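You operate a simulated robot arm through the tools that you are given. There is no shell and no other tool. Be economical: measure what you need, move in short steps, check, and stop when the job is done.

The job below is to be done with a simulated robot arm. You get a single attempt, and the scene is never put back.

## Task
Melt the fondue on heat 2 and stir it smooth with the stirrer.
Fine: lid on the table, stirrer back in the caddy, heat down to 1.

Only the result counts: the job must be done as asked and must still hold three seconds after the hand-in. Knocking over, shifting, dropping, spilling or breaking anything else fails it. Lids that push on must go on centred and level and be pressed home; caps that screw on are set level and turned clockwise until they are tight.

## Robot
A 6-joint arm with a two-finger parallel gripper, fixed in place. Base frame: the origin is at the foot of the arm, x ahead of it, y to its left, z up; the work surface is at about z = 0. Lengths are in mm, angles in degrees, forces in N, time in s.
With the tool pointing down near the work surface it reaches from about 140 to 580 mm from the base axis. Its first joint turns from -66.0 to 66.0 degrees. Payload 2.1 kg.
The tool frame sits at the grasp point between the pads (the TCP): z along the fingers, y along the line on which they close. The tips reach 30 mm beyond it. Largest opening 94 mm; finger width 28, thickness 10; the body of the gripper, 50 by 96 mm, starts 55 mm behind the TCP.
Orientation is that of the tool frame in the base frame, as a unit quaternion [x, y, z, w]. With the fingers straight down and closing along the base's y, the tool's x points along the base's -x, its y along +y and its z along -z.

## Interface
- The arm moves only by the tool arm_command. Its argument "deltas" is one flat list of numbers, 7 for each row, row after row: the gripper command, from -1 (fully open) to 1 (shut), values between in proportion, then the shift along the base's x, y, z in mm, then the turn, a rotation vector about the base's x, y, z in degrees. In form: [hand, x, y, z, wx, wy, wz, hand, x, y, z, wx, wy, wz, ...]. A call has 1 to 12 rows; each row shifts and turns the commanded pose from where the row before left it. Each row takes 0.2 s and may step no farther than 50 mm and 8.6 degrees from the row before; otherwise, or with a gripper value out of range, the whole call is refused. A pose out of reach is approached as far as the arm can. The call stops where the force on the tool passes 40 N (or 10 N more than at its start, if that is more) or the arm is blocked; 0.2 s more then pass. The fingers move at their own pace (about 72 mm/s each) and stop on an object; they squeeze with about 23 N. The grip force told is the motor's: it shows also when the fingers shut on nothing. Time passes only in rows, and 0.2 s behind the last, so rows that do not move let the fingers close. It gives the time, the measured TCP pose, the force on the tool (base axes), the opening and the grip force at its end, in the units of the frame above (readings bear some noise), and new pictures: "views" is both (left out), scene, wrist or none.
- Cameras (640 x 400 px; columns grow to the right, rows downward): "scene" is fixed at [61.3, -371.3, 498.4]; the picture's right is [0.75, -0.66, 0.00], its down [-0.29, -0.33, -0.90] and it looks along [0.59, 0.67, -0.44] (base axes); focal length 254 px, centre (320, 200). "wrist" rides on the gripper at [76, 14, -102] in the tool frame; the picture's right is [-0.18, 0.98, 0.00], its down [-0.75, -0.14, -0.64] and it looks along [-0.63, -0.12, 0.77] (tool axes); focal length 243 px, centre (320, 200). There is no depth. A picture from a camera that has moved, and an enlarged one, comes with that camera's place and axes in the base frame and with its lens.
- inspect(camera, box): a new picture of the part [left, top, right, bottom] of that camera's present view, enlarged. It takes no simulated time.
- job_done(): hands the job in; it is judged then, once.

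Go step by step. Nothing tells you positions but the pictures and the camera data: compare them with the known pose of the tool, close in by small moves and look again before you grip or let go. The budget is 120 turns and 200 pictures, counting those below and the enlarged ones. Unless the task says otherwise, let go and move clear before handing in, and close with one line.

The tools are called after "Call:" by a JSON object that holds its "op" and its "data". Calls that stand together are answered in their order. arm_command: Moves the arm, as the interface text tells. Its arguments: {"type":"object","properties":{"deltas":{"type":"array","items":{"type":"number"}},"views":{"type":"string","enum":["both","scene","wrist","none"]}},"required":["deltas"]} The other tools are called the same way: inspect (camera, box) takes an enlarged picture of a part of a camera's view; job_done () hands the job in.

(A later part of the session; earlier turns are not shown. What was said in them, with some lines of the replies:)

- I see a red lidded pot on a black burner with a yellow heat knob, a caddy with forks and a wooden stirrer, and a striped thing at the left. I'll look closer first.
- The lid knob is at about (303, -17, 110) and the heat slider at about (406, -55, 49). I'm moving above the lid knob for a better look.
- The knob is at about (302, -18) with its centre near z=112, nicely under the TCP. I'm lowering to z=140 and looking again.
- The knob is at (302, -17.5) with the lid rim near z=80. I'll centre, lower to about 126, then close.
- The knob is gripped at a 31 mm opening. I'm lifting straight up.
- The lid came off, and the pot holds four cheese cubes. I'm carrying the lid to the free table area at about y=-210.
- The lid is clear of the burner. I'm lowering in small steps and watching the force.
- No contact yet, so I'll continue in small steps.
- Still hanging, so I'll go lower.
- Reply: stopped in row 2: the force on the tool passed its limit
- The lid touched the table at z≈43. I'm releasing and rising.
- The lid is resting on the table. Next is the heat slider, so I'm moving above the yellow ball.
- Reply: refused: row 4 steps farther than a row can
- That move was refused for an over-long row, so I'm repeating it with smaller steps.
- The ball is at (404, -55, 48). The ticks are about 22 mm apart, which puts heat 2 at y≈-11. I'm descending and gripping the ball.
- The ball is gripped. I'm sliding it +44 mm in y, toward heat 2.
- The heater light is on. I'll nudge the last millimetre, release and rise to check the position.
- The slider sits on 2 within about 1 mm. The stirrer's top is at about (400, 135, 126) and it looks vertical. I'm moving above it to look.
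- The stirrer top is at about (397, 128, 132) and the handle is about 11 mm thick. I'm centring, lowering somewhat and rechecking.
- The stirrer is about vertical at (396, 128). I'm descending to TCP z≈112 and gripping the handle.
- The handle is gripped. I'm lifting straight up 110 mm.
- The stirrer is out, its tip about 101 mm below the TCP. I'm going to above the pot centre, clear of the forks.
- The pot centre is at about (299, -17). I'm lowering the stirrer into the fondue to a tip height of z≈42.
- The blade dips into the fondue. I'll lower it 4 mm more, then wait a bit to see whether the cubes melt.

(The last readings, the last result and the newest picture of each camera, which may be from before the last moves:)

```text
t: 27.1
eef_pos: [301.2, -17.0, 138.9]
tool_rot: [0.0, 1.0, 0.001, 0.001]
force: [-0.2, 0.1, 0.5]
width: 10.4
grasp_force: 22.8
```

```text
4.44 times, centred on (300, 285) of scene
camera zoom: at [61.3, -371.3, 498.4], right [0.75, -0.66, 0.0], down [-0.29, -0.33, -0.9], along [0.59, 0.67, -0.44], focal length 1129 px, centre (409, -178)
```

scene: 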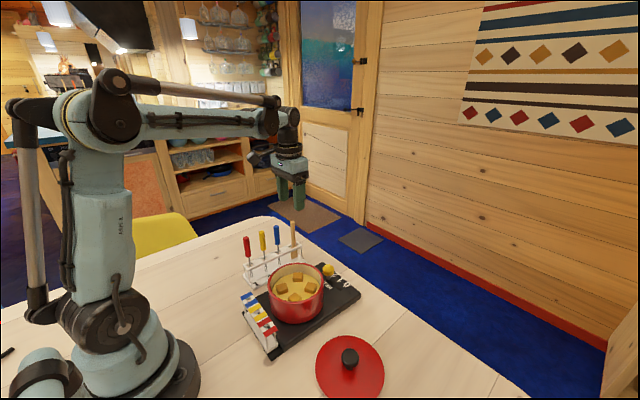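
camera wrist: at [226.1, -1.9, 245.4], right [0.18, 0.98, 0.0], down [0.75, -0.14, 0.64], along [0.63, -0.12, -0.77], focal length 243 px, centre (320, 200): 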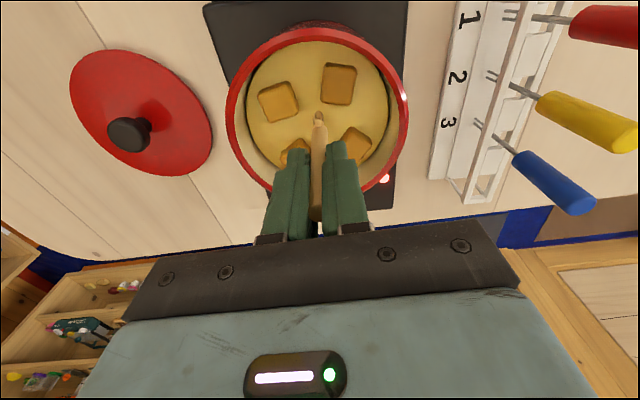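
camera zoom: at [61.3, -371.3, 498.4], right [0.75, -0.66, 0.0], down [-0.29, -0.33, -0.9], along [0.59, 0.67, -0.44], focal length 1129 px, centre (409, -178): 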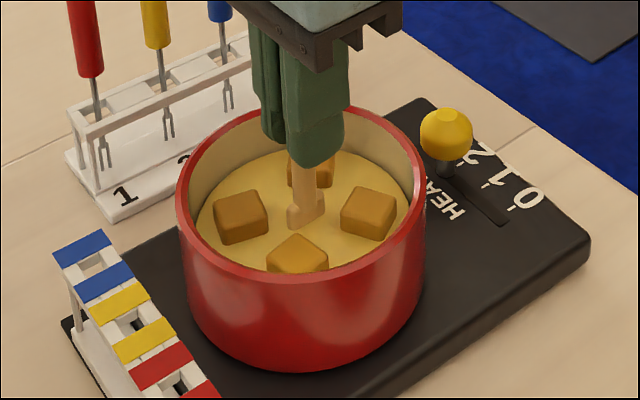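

There's no visible melting after about 10 s on heat 2. I'll start stirring with a circle of radius 27 at moderate speed.

Call:
{"op": "arm_command", "data": {"deltas": [1, 13, 0, 0, 0, 0, 0, 1, 13, 0, 0, 0, 0, 0, 1, -3.8, 14, 0, 0, 0, 0, 1, -10.2, 10.2, 0, 0, 0, 0, 1, -14, 3.8, 0, 0, 0, 0, 1, -14, -3.8, 0, 0, 0, 0, 1, -10.2, -10.2, 0, 0, 0, 0, 1, -3.8, -14, 0, 0, 0, 0], "views": "none"}}

Call:
{"op": "inspect", "data": {"camera": "scene", "box": [260, 240, 340, 330]}}

```text
t: 28.9
eef_pos: [272.0, -16.0, 138.3]
tool_rot: [-0.001, 1.0, 0.0, 0.001]
force: [-0.4, -0.4, 0.0]
width: 10.2
grasp_force: 22.8
```

```text
4.44 times, centred on (300, 285) of scene
camera zoom: at [61.3, -371.3, 498.4], right [0.75, -0.66, 0.0], down [-0.29, -0.33, -0.9], along [0.59, 0.67, -0.44], focal length 1129 px, centre (409, -178)
```

zoom: 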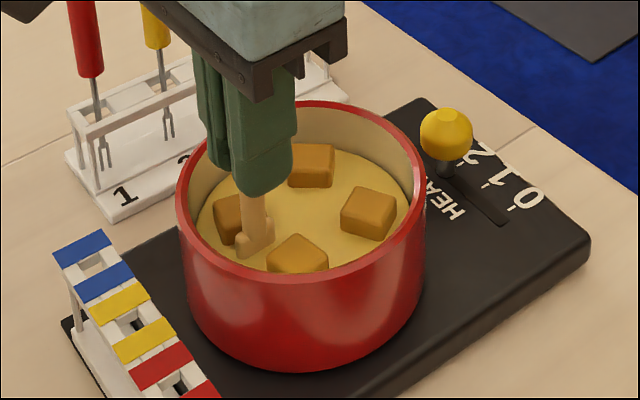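

Stirring meets no resistance, so I'll continue with full circles.

Call:
{"op": "arm_command", "data": {"deltas": [1, 3.8, -14, 0, 0, 0, 0, 1, 10.2, -10.2, 0, 0, 0, 0, 1, 14, -3.8, 0, 0, 0, 0, 1, 14, 3.8, 0, 0, 0, 0, 1, 10.2, 10.2, 0, 0, 0, 0, 1, 3.8, 14, 0, 0, 0, 0, 1, -3.8, 14, 0, 0, 0, 0, 1, -10.2, 10.2, 0, 0, 0, 0, 1, -14, 3.8, 0, 0, 0, 0, 1, -14, -3.8, 0, 0, 0, 0, 1, -10.2, -10.2, 0, 0, 0, 0, 1, -3.8, -14, 0, 0, 0, 0], "views": "none"}}

Call:
{"op": "arm_command", "data": {"deltas": [1, 3.8, -14, 0, 0, 0, 0, 1, 10.2, -10.2, 0, 0, 0, 0, 1, 14, -3.8, 0, 0, 0, 0, 1, 14, 3.8, 0, 0, 0, 0, 1, 10.2, 10.2, 0, 0, 0, 0, 1, 3.8, 14, 0, 0, 0, 0, 1, -3.8, 14, 0, 0, 0, 0, 1, -10.2, 10.2, 0, 0, 0, 0, 1, -14, 3.8, 0, 0, 0, 0, 1, -14, -3.8, 0, 0, 0, 0, 1, -10.2, -10.2, 0, 0, 0, 0, 1, -3.8, -14, 0, 0, 0, 0], "views": "none"}}

Call:
{"op": "inspect", "data": {"camera": "scene", "box": [260, 240, 340, 330]}}

```text
t: 31.5
eef_pos: [272.4, -15.1, 139.3]
tool_rot: [0.0, 1.0, 0.0, 0.0]
force: [0.0, -0.4, 0.5]
width: 10.2
grasp_force: 23.1
```

```text
t: 34.1
eef_pos: [270.0, -15.1, 139.9]
tool_rot: [0.0, 1.0, -0.001, 0.0]
force: [-0.2, 0.1, -0.5]
width: 10.4
grasp_force: 22.9
```

```text
4.44 times, centred on (300, 285) of scene
camera zoom: at [61.3, -371.3, 498.4], right [0.75, -0.66, 0.0], down [-0.29, -0.33, -0.9], along [0.59, 0.67, -0.44], focal length 1129 px, centre (409, -178)
```

zoom: 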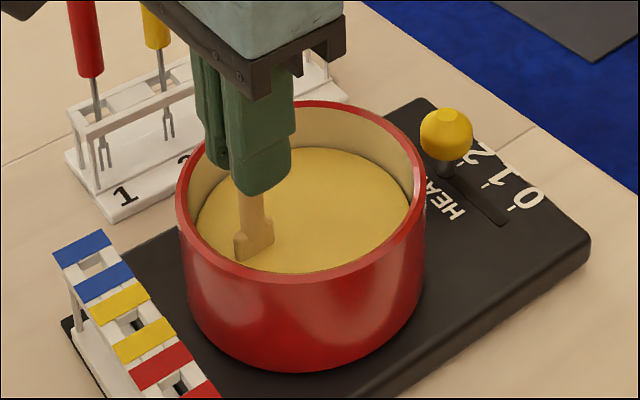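

The cubes have melted and the fondue looks smooth. I'll do two more circles to make sure.

Call:
{"op": "arm_command", "data": {"deltas": [1, 3.8, -14, 0, 0, 0, 0, 1, 10.2, -10.2, 0, 0, 0, 0, 1, 14, -3.8, 0, 0, 0, 0, 1, 14, 3.8, 0, 0, 0, 0, 1, 10.2, 10.2, 0, 0, 0, 0, 1, 3.8, 14, 0, 0, 0, 0, 1, -3.8, 14, 0, 0, 0, 0, 1, -10.2, 10.2, 0, 0, 0, 0, 1, -14, 3.8, 0, 0, 0, 0, 1, -14, -3.8, 0, 0, 0, 0, 1, -10.2, -10.2, 0, 0, 0, 0, 1, -3.8, -14, 0, 0, 0, 0], "views": "none"}}

Call:
{"op": "arm_command", "data": {"deltas": [1, 3.8, -14, 0, 0, 0, 0, 1, 10.2, -10.2, 0, 0, 0, 0, 1, 14, -3.8, 0, 0, 0, 0, 1, 14, 3.8, 0, 0, 0, 0, 1, 10.2, 10.2, 0, 0, 0, 0, 1, 3.8, 14, 0, 0, 0, 0, 1, -3.8, 14, 0, 0, 0, 0, 1, -10.2, 10.2, 0, 0, 0, 0, 1, -14, 3.8, 0, 0, 0, 0, 1, 5, -11, 0, 0, 0, 0, 1, 9, -17, 0, 0, 0, 0], "views": "wrist"}}

Call:
{"op": "inspect", "data": {"camera": "scene", "box": [260, 240, 340, 330]}}

```text
t: 36.7
eef_pos: [271.8, -16.7, 142.0]
tool_rot: [-0.001, 1.0, 0.0, -0.001]
force: [-0.1, -0.4, -0.7]
width: 10.1
grasp_force: 22.5
```

```text
t: 39.1
eef_pos: [312.5, -16.4, 138.9]
tool_rot: [0.0, 1.0, 0.0, 0.0]
force: [0.1, 0.0, -0.1]
width: 10.4
grasp_force: 22.9
camera wrist: at [237.9, -2.3, 242.0], right [0.18, 0.98, 0.0], down [0.75, -0.14, 0.64], along [0.63, -0.12, -0.77], focal length 243 px, centre (320, 200)
```

wrist: 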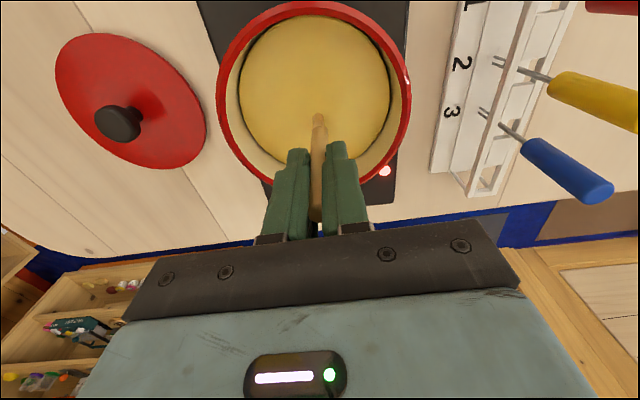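

```text
4.44 times, centred on (300, 285) of scene
camera zoom: at [61.3, -371.3, 498.4], right [0.75, -0.66, 0.0], down [-0.29, -0.33, -0.9], along [0.59, 0.67, -0.44], focal length 1129 px, centre (409, -178)
```

zoom: 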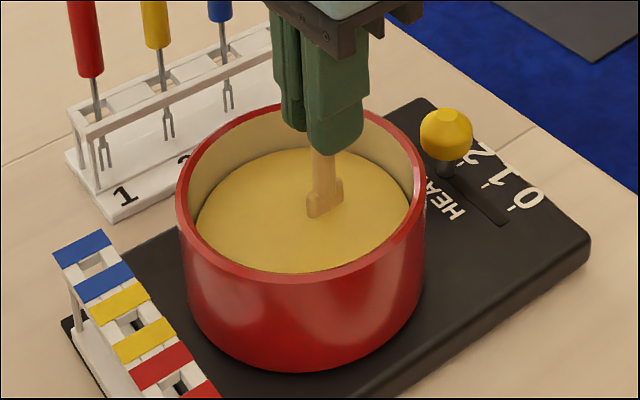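

The fondue is smooth and the cubes are gone. I'm lifting the stirrer and returning it along the same route, retracing the exact commanded offset back to the caddy (+83, +144).

Call:
{"op": "arm_command", "data": {"deltas": [1, 0, 0, 30, 0, 0, 0, 1, 0, 0, 30, 0, 0, 0, 1, 0, 0, 24, 0, 0, 0, 1, 40, 0, 0, 0, 0, 0, 1, 43, 0, 0, 0, 0, 0, 1, 0, 48, 0, 0, 0, 0, 1, 0, 48, 0, 0, 0, 0, 1, 0, 48, 0, 0, 0, 0, 1, 0, 0, 0, 0, 0, 0], "views": "wrist"}}

Call:
{"op": "inspect", "data": {"camera": "scene", "box": [230, 190, 370, 320]}}

Call:
{"op": "inspect", "data": {"camera": "wrist", "box": [220, 60, 420, 235]}}

```text
t: 41.1
eef_pos: [401.7, 130.1, 223.0]
tool_rot: [0.0, 1.0, 0.0, 0.001]
force: [-0.2, 1.0, -0.2]
width: 10.2
grasp_force: 23.1
camera wrist: at [326.0, 144.2, 325.6], right [0.18, 0.98, 0.0], down [0.75, -0.14, 0.64], along [0.63, -0.12, -0.77], focal length 243 px, centre (320, 200)
```

wrist: 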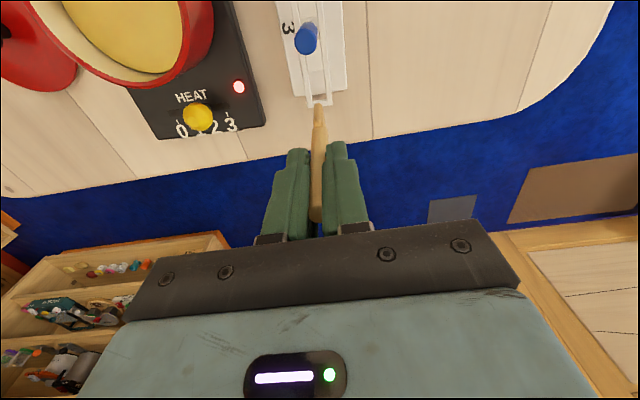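

```text
3.08 times, centred on (300, 255) of scene
camera zoom: at [61.4, -371.3, 498.4], right [0.75, -0.66, 0.0], down [-0.29, -0.33, -0.9], along [0.59, 0.67, -0.44], focal length 781 px, centre (382, 31)
```

zoom: 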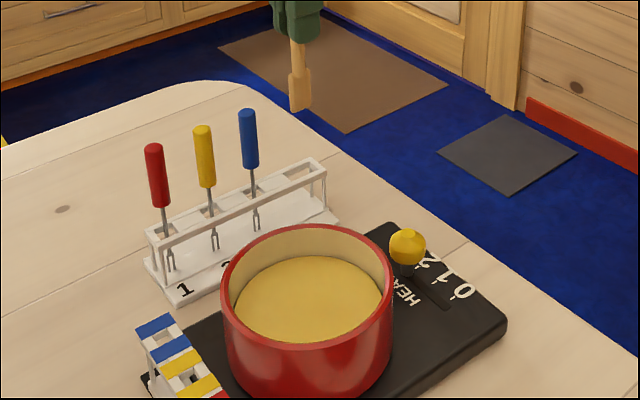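

```text
2.29 times, centred on (320, 148) of wrist
camera zoom: at [326.0, 144.2, 325.6], right [0.18, 0.98, 0.0], down [0.75, -0.14, 0.64], along [0.63, -0.12, -0.77], focal length 555 px, centre (320, 320)
```

zoom: 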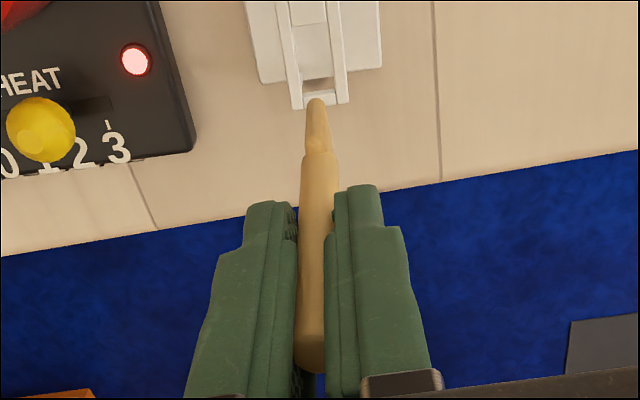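

Compared with the lift-out picture, I'm about 4 mm off in both x and y. I'll correct that and compare again.

Call:
{"op": "arm_command", "data": {"deltas": [1, -4.4, -3.5, 0, 0, 0, 0, 1, 0, 0, 0, 0, 0, 0, 1, 0, 0, 0, 0, 0, 0], "views": "wrist"}}

Call:
{"op": "inspect", "data": {"camera": "wrist", "box": [220, 60, 420, 235]}}

```text
t: 41.9
eef_pos: [396.1, 124.8, 222.5]
tool_rot: [0.0, 1.0, -0.001, 0.0]
force: [0.0, -0.9, -0.3]
width: 10.4
grasp_force: 22.9
camera wrist: at [320.0, 140.0, 325.9], right [0.18, 0.98, 0.0], down [0.75, -0.14, 0.64], along [0.63, -0.12, -0.77], focal length 243 px, centre (320, 200)
```

wrist: 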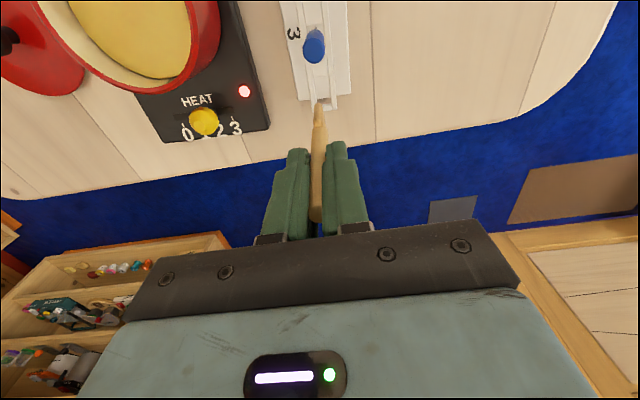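

```text
2.29 times, centred on (320, 148) of wrist
camera zoom: at [320.0, 140.0, 325.9], right [0.18, 0.98, 0.0], down [0.75, -0.14, 0.64], along [0.63, -0.12, -0.77], focal length 555 px, centre (320, 320)
```

zoom: 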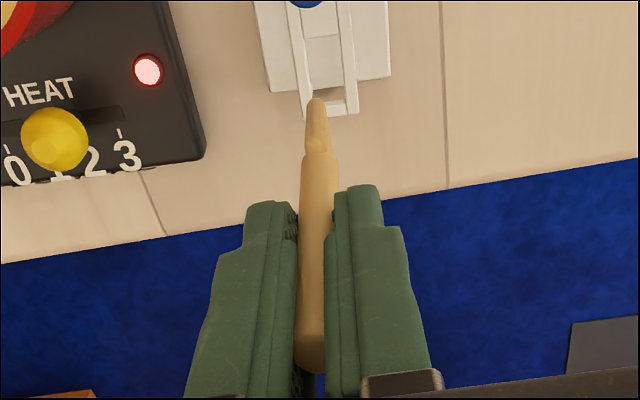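

That is almost identical to the reference picture now. I'll correct by 1 mm and lower partway, to just above the rack.

Call:
{"op": "arm_command", "data": {"deltas": [1, 1, 1.2, -15, 0, 0, 0, 1, 0, 0, -15, 0, 0, 0, 1, 0, 0, -12, 0, 0, 0, 1, 0, 0, 0, 0, 0, 0], "views": "wrist"}}

Call:
{"op": "inspect", "data": {"camera": "wrist", "box": [270, 60, 370, 160]}}

Call:
{"op": "inspect", "data": {"camera": "scene", "box": [240, 200, 340, 300]}}

```text
t: 42.9
eef_pos: [394.8, 125.6, 181.5]
tool_rot: [0.0, 1.0, 0.001, 0.0]
force: [0.3, -0.1, 0.4]
width: 10.1
grasp_force: 22.4
camera wrist: at [319.3, 140.6, 283.9], right [0.18, 0.98, 0.0], down [0.75, -0.14, 0.64], along [0.63, -0.12, -0.77], focal length 243 px, centre (320, 200)
```

wrist: 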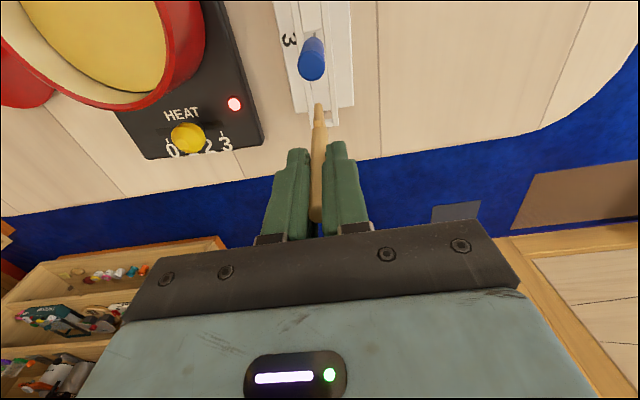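

```text
4.00 times, centred on (320, 110) of wrist
camera zoom: at [319.3, 140.6, 283.9], right [0.18, 0.98, 0.0], down [0.75, -0.14, 0.64], along [0.63, -0.12, -0.77], focal length 970 px, centre (320, 560)
```

zoom: 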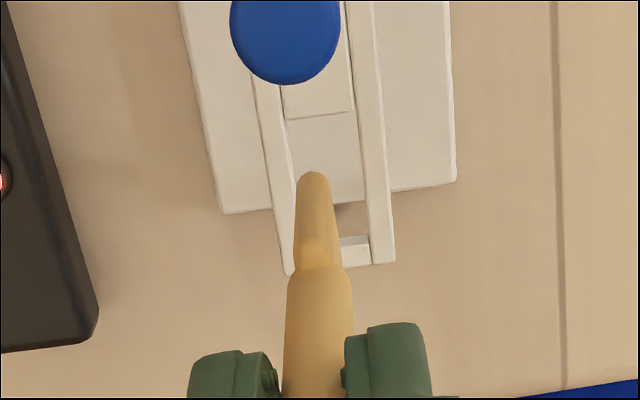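

```text
4.00 times, centred on (290, 250) of scene
camera zoom: at [61.3, -371.3, 498.4], right [0.75, -0.66, 0.0], down [-0.29, -0.33, -0.9], along [0.59, 0.67, -0.44], focal length 1016 px, centre (440, 0)
```

zoom: 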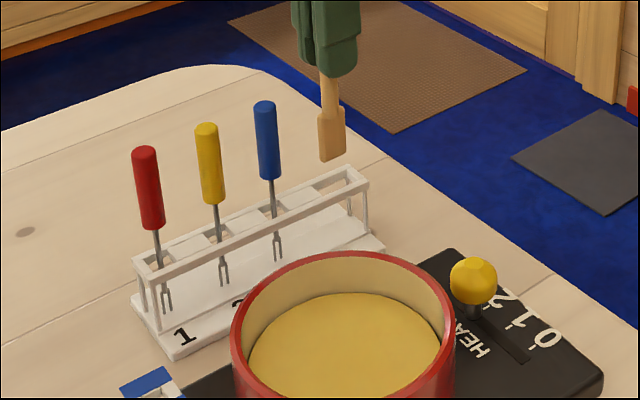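

The stirrer sits about 2–3 mm toward -y of the slot centre. I'll shift by +1.5, +2.3 and lower into the slot.

Call:
{"op": "arm_command", "data": {"deltas": [1, 1.5, 2.3, 0, 0, 0, 0, 1, 0, 0, -8, 0, 0, 0, 1, 0, 0, -8, 0, 0, 0, 1, 0, 0, 0, 0, 0, 0], "views": "none"}}

Call:
{"op": "inspect", "data": {"camera": "wrist", "box": [270, 60, 370, 160]}}

Call:
{"op": "inspect", "data": {"camera": "scene", "box": [240, 200, 340, 300]}}

```text
t: 43.9
eef_pos: [394.2, 127.5, 165.8]
tool_rot: [0.0, 1.0, 0.0, 0.0]
force: [-1.0, -0.4, -0.4]
width: 10.2
grasp_force: 23.0
```

```text
4.00 times, centred on (320, 110) of wrist
camera zoom: at [319.6, 142.1, 267.9], right [0.18, 0.98, 0.0], down [0.75, -0.14, 0.64], along [0.63, -0.12, -0.77], focal length 970 px, centre (320, 560)
```

zoom: 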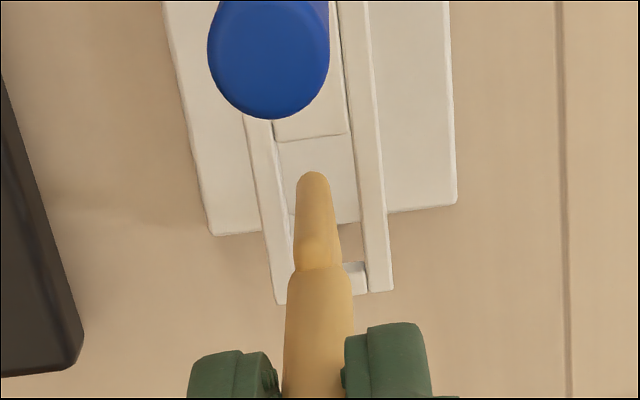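

```text
4.00 times, centred on (290, 250) of scene
camera zoom: at [61.3, -371.3, 498.4], right [0.75, -0.66, 0.0], down [-0.29, -0.33, -0.9], along [0.59, 0.67, -0.44], focal length 1016 px, centre (440, 0)
```

zoom: 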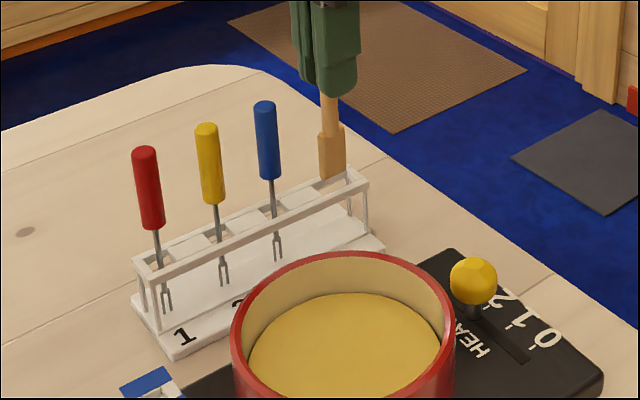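

The tip is centred in the slot. I'm lowering further in steps.

Call:
{"op": "arm_command", "data": {"deltas": [1, 0, 0, -10, 0, 0, 0, 1, 0, 0, -10, 0, 0, 0, 1, 0, 0, -10, 0, 0, 0, 1, 0, 0, -8, 0, 0, 0, 1, 0, 0, -6, 0, 0, 0, 1, 0, 0, -4, 0, 0, 0], "views": "none"}}

Call:
{"op": "inspect", "data": {"camera": "scene", "box": [240, 200, 340, 300]}}

```text
t: 45.3
eef_pos: [394.7, 126.6, 116.9]
tool_rot: [0.0, 1.0, 0.0, 0.0]
force: [-0.3, 0.5, 1.1]
width: 10.2
grasp_force: 23.1
```

```text
4.00 times, centred on (290, 250) of scene
camera zoom: at [61.3, -371.3, 498.4], right [0.75, -0.66, 0.0], down [-0.29, -0.33, -0.9], along [0.59, 0.67, -0.44], focal length 1016 px, centre (440, 0)
```

zoom: 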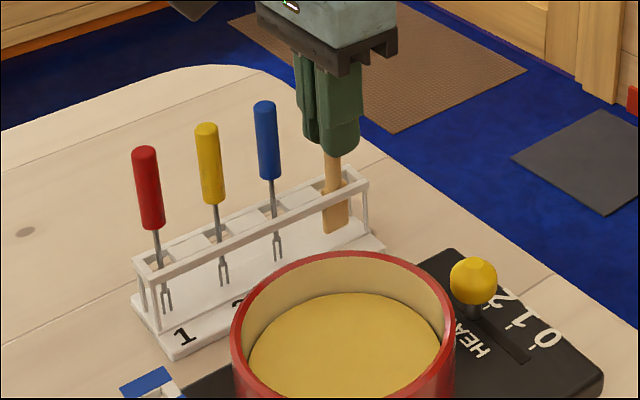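

It's nearly seated. I'll make small final steps while watching the force.

Call:
{"op": "arm_command", "data": {"deltas": [1, 0, 0, -1.5, 0, 0, 0, 1, 0, 0, 0, 0, 0, 0], "views": "none"}}

Call:
{"op": "arm_command", "data": {"deltas": [1, 0, 0, -1.5, 0, 0, 0, 1, 0, 0, 0, 0, 0, 0], "views": "none"}}

```text
t: 45.9
eef_pos: [394.2, 127.3, 115.7]
tool_rot: [0.0, 1.0, 0.0, 0.0]
force: [-0.6, 0.8, -0.4]
width: 10.3
grasp_force: 22.8
```

```text
t: 46.5
eef_pos: [394.6, 128.0, 113.8]
tool_rot: [0.0, 1.0, 0.001, 0.0]
force: [0.0, 0.3, -0.1]
width: 10.4
grasp_force: 23.0
```

Call:
{"op": "arm_command", "data": {"deltas": [1, 0, 0, -1, 0, 0, 0, 1, 0, 0, 0, 0, 0, 0], "views": "none"}}

Call:
{"op": "inspect", "data": {"camera": "scene", "box": [265, 215, 335, 275]}}

```text
t: 47.1
eef_pos: [394.7, 128.5, 113.1]
tool_rot: [0.0, 1.0, -0.001, 0.001]
force: [0.4, 0.9, -0.4]
width: 10.1
grasp_force: 22.9
```

```text
6.67 times, centred on (300, 245) of scene
camera zoom: at [61.3, -371.3, 498.4], right [0.75, -0.66, 0.0], down [-0.29, -0.33, -0.9], along [0.59, 0.67, -0.44], focal length 1693 px, centre (453, -100)
```

zoom: 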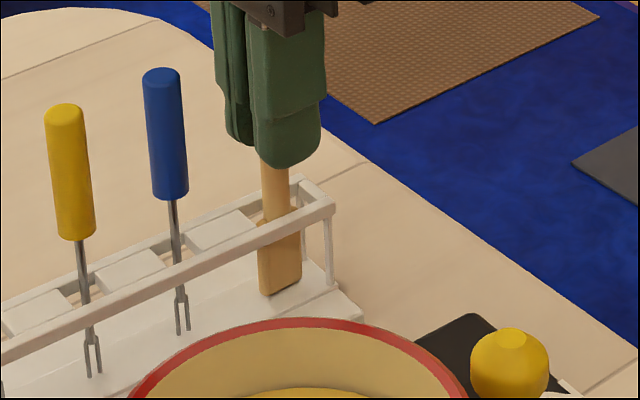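

Call:
{"op": "arm_command", "data": {"deltas": [1, 0, 0, -1, 0, 0, 0, 1, 0, 0, -0.5, 0, 0, 0, 1, 0, 0, 0, 0, 0, 0], "views": "none"}}

```text
t: 47.9
eef_pos: [395.7, 127.6, 111.4]
tool_rot: [0.0, 1.0, 0.0, 0.0]
force: [-3.8, 1.1, 16.0]
width: 10.4
grasp_force: 22.8
```

The 16 N reading is contact, so the stirrer is seated. I'm opening slowly and rising.

Call:
{"op": "arm_command", "data": {"deltas": [0.8, 0, 0, 0, 0, 0, 0, 0.6, 0, 0, 0, 0, 0, 0, 0.2, 0, 0, 0, 0, 0, 0, 0.2, 0, 0, 0, 0, 0, 0, 0.2, 0, 0, 30, 0, 0, 0, 0.2, 0, 0, 40, 0, 0, 0, 0.2, 0, 0, 30, 0, 0, 0], "views": "wrist"}}

Call:
{"op": "inspect", "data": {"camera": "scene", "box": [235, 200, 365, 320]}}

```text
t: 49.5
eef_pos: [394.5, 128.8, 211.1]
tool_rot: [0.0, 1.0, 0.001, -0.001]
force: [0.1, 0.3, 0.4]
width: 37.9
grasp_force: 0.0
camera wrist: at [319.6, 142.9, 315.3], right [0.18, 0.98, 0.0], down [0.75, -0.14, 0.64], along [0.63, -0.12, -0.77], focal length 243 px, centre (320, 200)
```

wrist: 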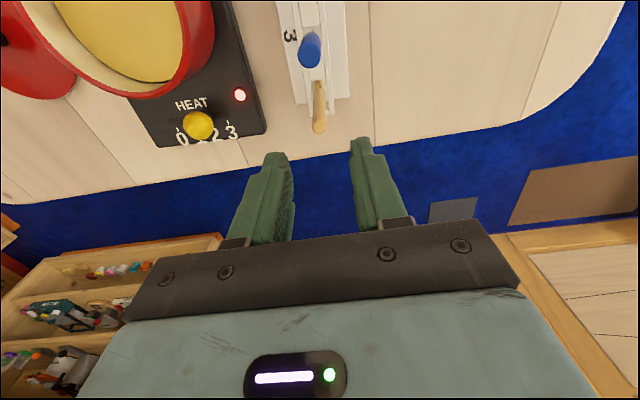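

```text
3.33 times, centred on (300, 260) of scene
camera zoom: at [61.3, -371.3, 498.4], right [0.75, -0.66, 0.0], down [-0.29, -0.33, -0.9], along [0.59, 0.67, -0.44], focal length 846 px, centre (387, 0)
```

zoom: 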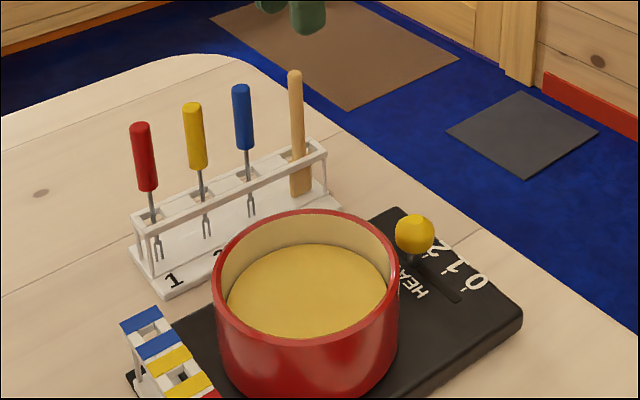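

The stirrer stands in the caddy as before. Next is the heat slider, so I'm moving above the ball at about (405, -11).

Call:
{"op": "arm_command", "data": {"deltas": [-0.3, 3, -48, 0, 0, 0, 0, -0.6, 3, -48, 0, 0, 0, 0, -0.6, 4, -44, 0, 0, 0, 0, -0.6, 0, 0, -40, 0, 0, 0, -0.6, 0, 0, -34, 0, 0, 0, -0.6, 0, 0, 0, 0, 0, 0], "views": "none"}}

Call:
{"op": "inspect", "data": {"camera": "wrist", "box": [220, 80, 420, 205]}}

```text
t: 50.9
eef_pos: [399.5, -12.4, 138.5]
tool_rot: [0.0, 1.0, 0.001, 0.0]
force: [-0.5, -0.1, -0.3]
width: 75.2
grasp_force: 0.0
```

```text
3.20 times, centred on (320, 142) of wrist
camera zoom: at [325.0, 2.5, 241.1], right [0.18, 0.98, 0.0], down [0.75, -0.14, 0.64], along [0.63, -0.12, -0.77], focal length 776 px, centre (320, 384)
```

zoom: 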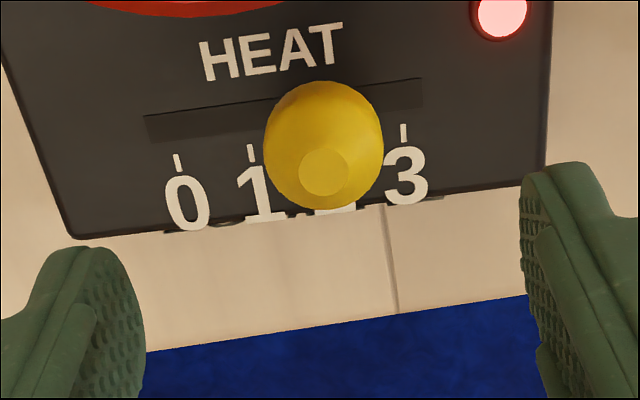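

The ball is at (405, -12). Heat 1 lies about 23 mm toward -y. I'll descend, grip and slide.

Call:
{"op": "arm_command", "data": {"deltas": [-0.6, 5, 0.5, -40, 0, 0, 0, -0.6, 0, 0, -26, 0, 0, 0, -0.6, 0, 0, -10, 0, 0, 0, 0.2, 0, 0, 0, 0, 0, 0, 1, 0, 0, 0, 0, 0, 0, 1, 0, 0, 0, 0, 0, 0, 1, 0, 0, 0, 0, 0, 0], "views": "none"}}

Call:
{"op": "arm_command", "data": {"deltas": [1, 0, -7.6, 0, 0, 0, 0, 1, 0, -7.6, 0, 0, 0, 0, 1, 0, -7.6, 0, 0, 0, 0, 1, 0, 0, 0, 0, 0, 0], "views": "wrist"}}

```text
t: 52.5
eef_pos: [406.9, -14.3, 62.3]
tool_rot: [0.0, 1.0, 0.0, 0.0]
force: [-3.1, -0.1, -0.2]
width: 29.8
grasp_force: 23.1
```

```text
t: 53.5
eef_pos: [409.5, -35.2, 62.1]
tool_rot: [0.001, 1.0, -0.001, -0.001]
force: [-11.2, 0.2, -0.4]
width: 29.1
grasp_force: 22.9
camera wrist: at [334.1, -20.9, 165.8], right [0.18, 0.98, 0.0], down [0.75, -0.14, 0.64], along [0.63, -0.12, -0.77], focal length 243 px, centre (320, 200)
```

wrist: 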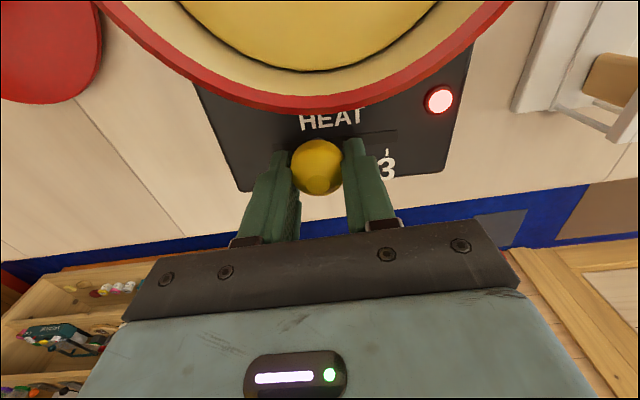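

The slider is about at 1. I'll relax the x force, release, rise and verify.

Call:
{"op": "arm_command", "data": {"deltas": [1, -3, 0, 0, 0, 0, 0, 0.3, 0, 0, 0, 0, 0, 0, -0.3, 0, 0, 0, 0, 0, 0, -0.6, 0, 0, 10, 0, 0, 0, -0.6, 0, 0, 35, 0, 0, 0, -0.6, 0, 0, 30, 0, 0, 0, -0.6, 0, 0, 0, 0, 0, 0], "views": "scene"}}

Call:
{"op": "inspect", "data": {"camera": "wrist", "box": [220, 80, 420, 205]}}

Call:
{"op": "inspect", "data": {"camera": "scene", "box": [310, 250, 370, 310]}}

```text
t: 55.1
eef_pos: [404.1, -36.2, 136.6]
tool_rot: [0.001, 1.0, 0.0, 0.0]
force: [-0.2, 0.2, 0.6]
width: 75.1
grasp_force: 0.0
```

scene: 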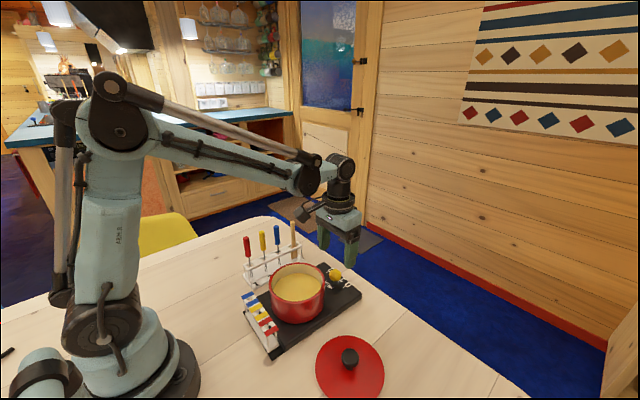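

```text
3.20 times, centred on (320, 142) of wrist
camera zoom: at [329.3, -21.3, 239.7], right [0.18, 0.98, 0.0], down [0.75, -0.14, 0.64], along [0.63, -0.12, -0.77], focal length 776 px, centre (320, 384)
```

zoom: 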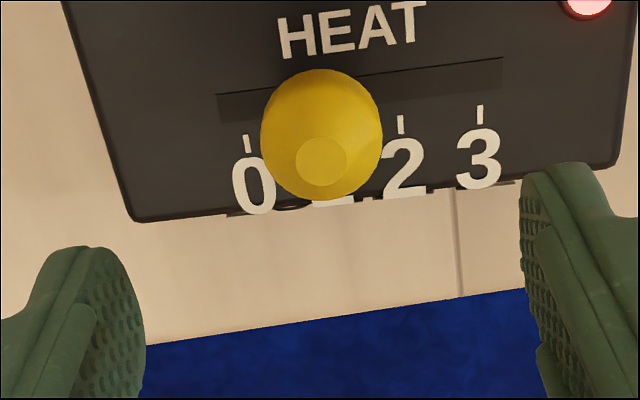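

```text
6.67 times, centred on (340, 280) of scene
camera zoom: at [61.3, -371.3, 498.4], right [0.75, -0.66, 0.0], down [-0.29, -0.33, -0.9], along [0.59, 0.67, -0.44], focal length 1693 px, centre (187, -333)
```

zoom: 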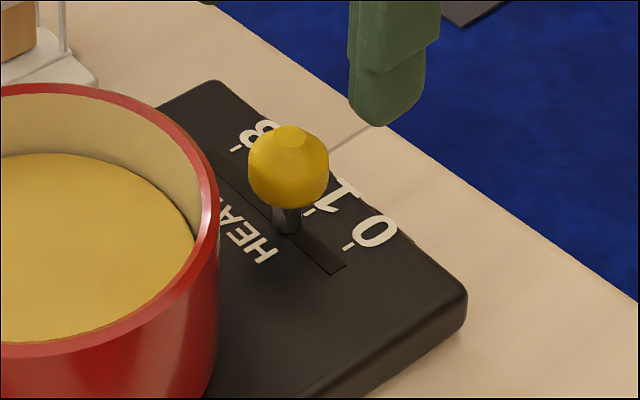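

The slider is on 1 within about a millimetre, the fondue is smooth, the lid is on the table and the stirrer is in the caddy. I'll rise clear and take a final check.

Call:
{"op": "arm_command", "data": {"deltas": [-0.6, 0, 0, 45, 0, 0, 0, -0.6, 0, 0, 45, 0, 0, 0, -0.6, -40, 0, 30, 0, 0, 0, -0.6, -40, 0, 20, 0, 0, 0, -0.6, 0, 0, 0, 0, 0, 0], "views": "wrist"}}

Call:
{"op": "inspect", "data": {"camera": "scene", "box": [220, 210, 400, 400]}}

```text
t: 56.3
eef_pos: [323.9, -34.5, 277.3]
tool_rot: [0.0, 1.0, 0.0, 0.0]
force: [0.5, -0.6, -0.3]
width: 75.3
grasp_force: 0.0
camera wrist: at [248.7, -20.9, 380.1], right [0.18, 0.98, 0.0], down [0.75, -0.14, 0.64], along [0.63, -0.12, -0.77], focal length 243 px, centre (320, 200)
```

wrist: 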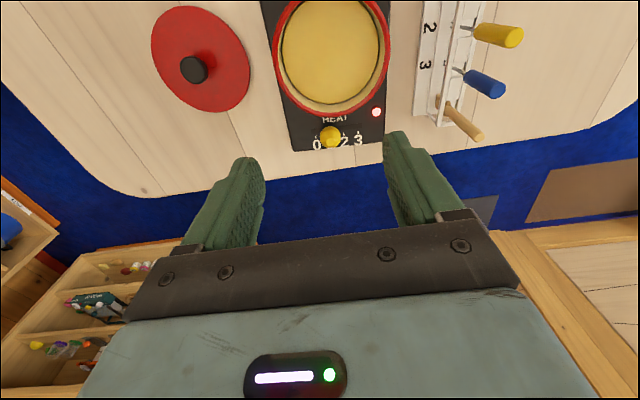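

```text
2.11 times, centred on (310, 305) of scene
camera zoom: at [61.3, -371.3, 498.4], right [0.75, -0.66, 0.0], down [-0.29, -0.33, -0.9], along [0.59, 0.67, -0.44], focal length 535 px, centre (341, -21)
```

zoom: 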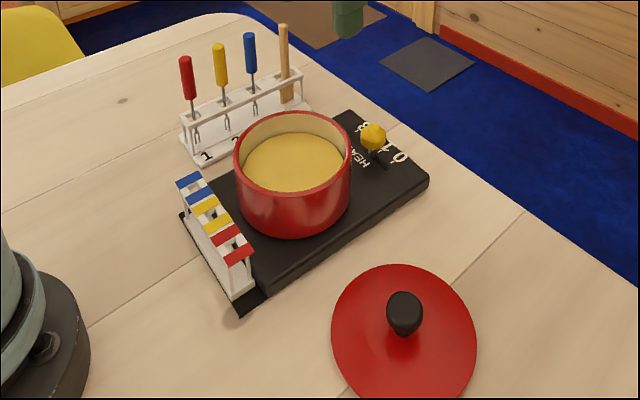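

Everything is in place and the arm is clear, so I'm handing in.

Call:
{"op": "job_done", "data": {}}

```text
The job is handed in.
```

The fondue was melted on heat 2 and stirred until it looked smooth. The lid is on the table, the stirrer is back in the caddy and the heat is down to 1.
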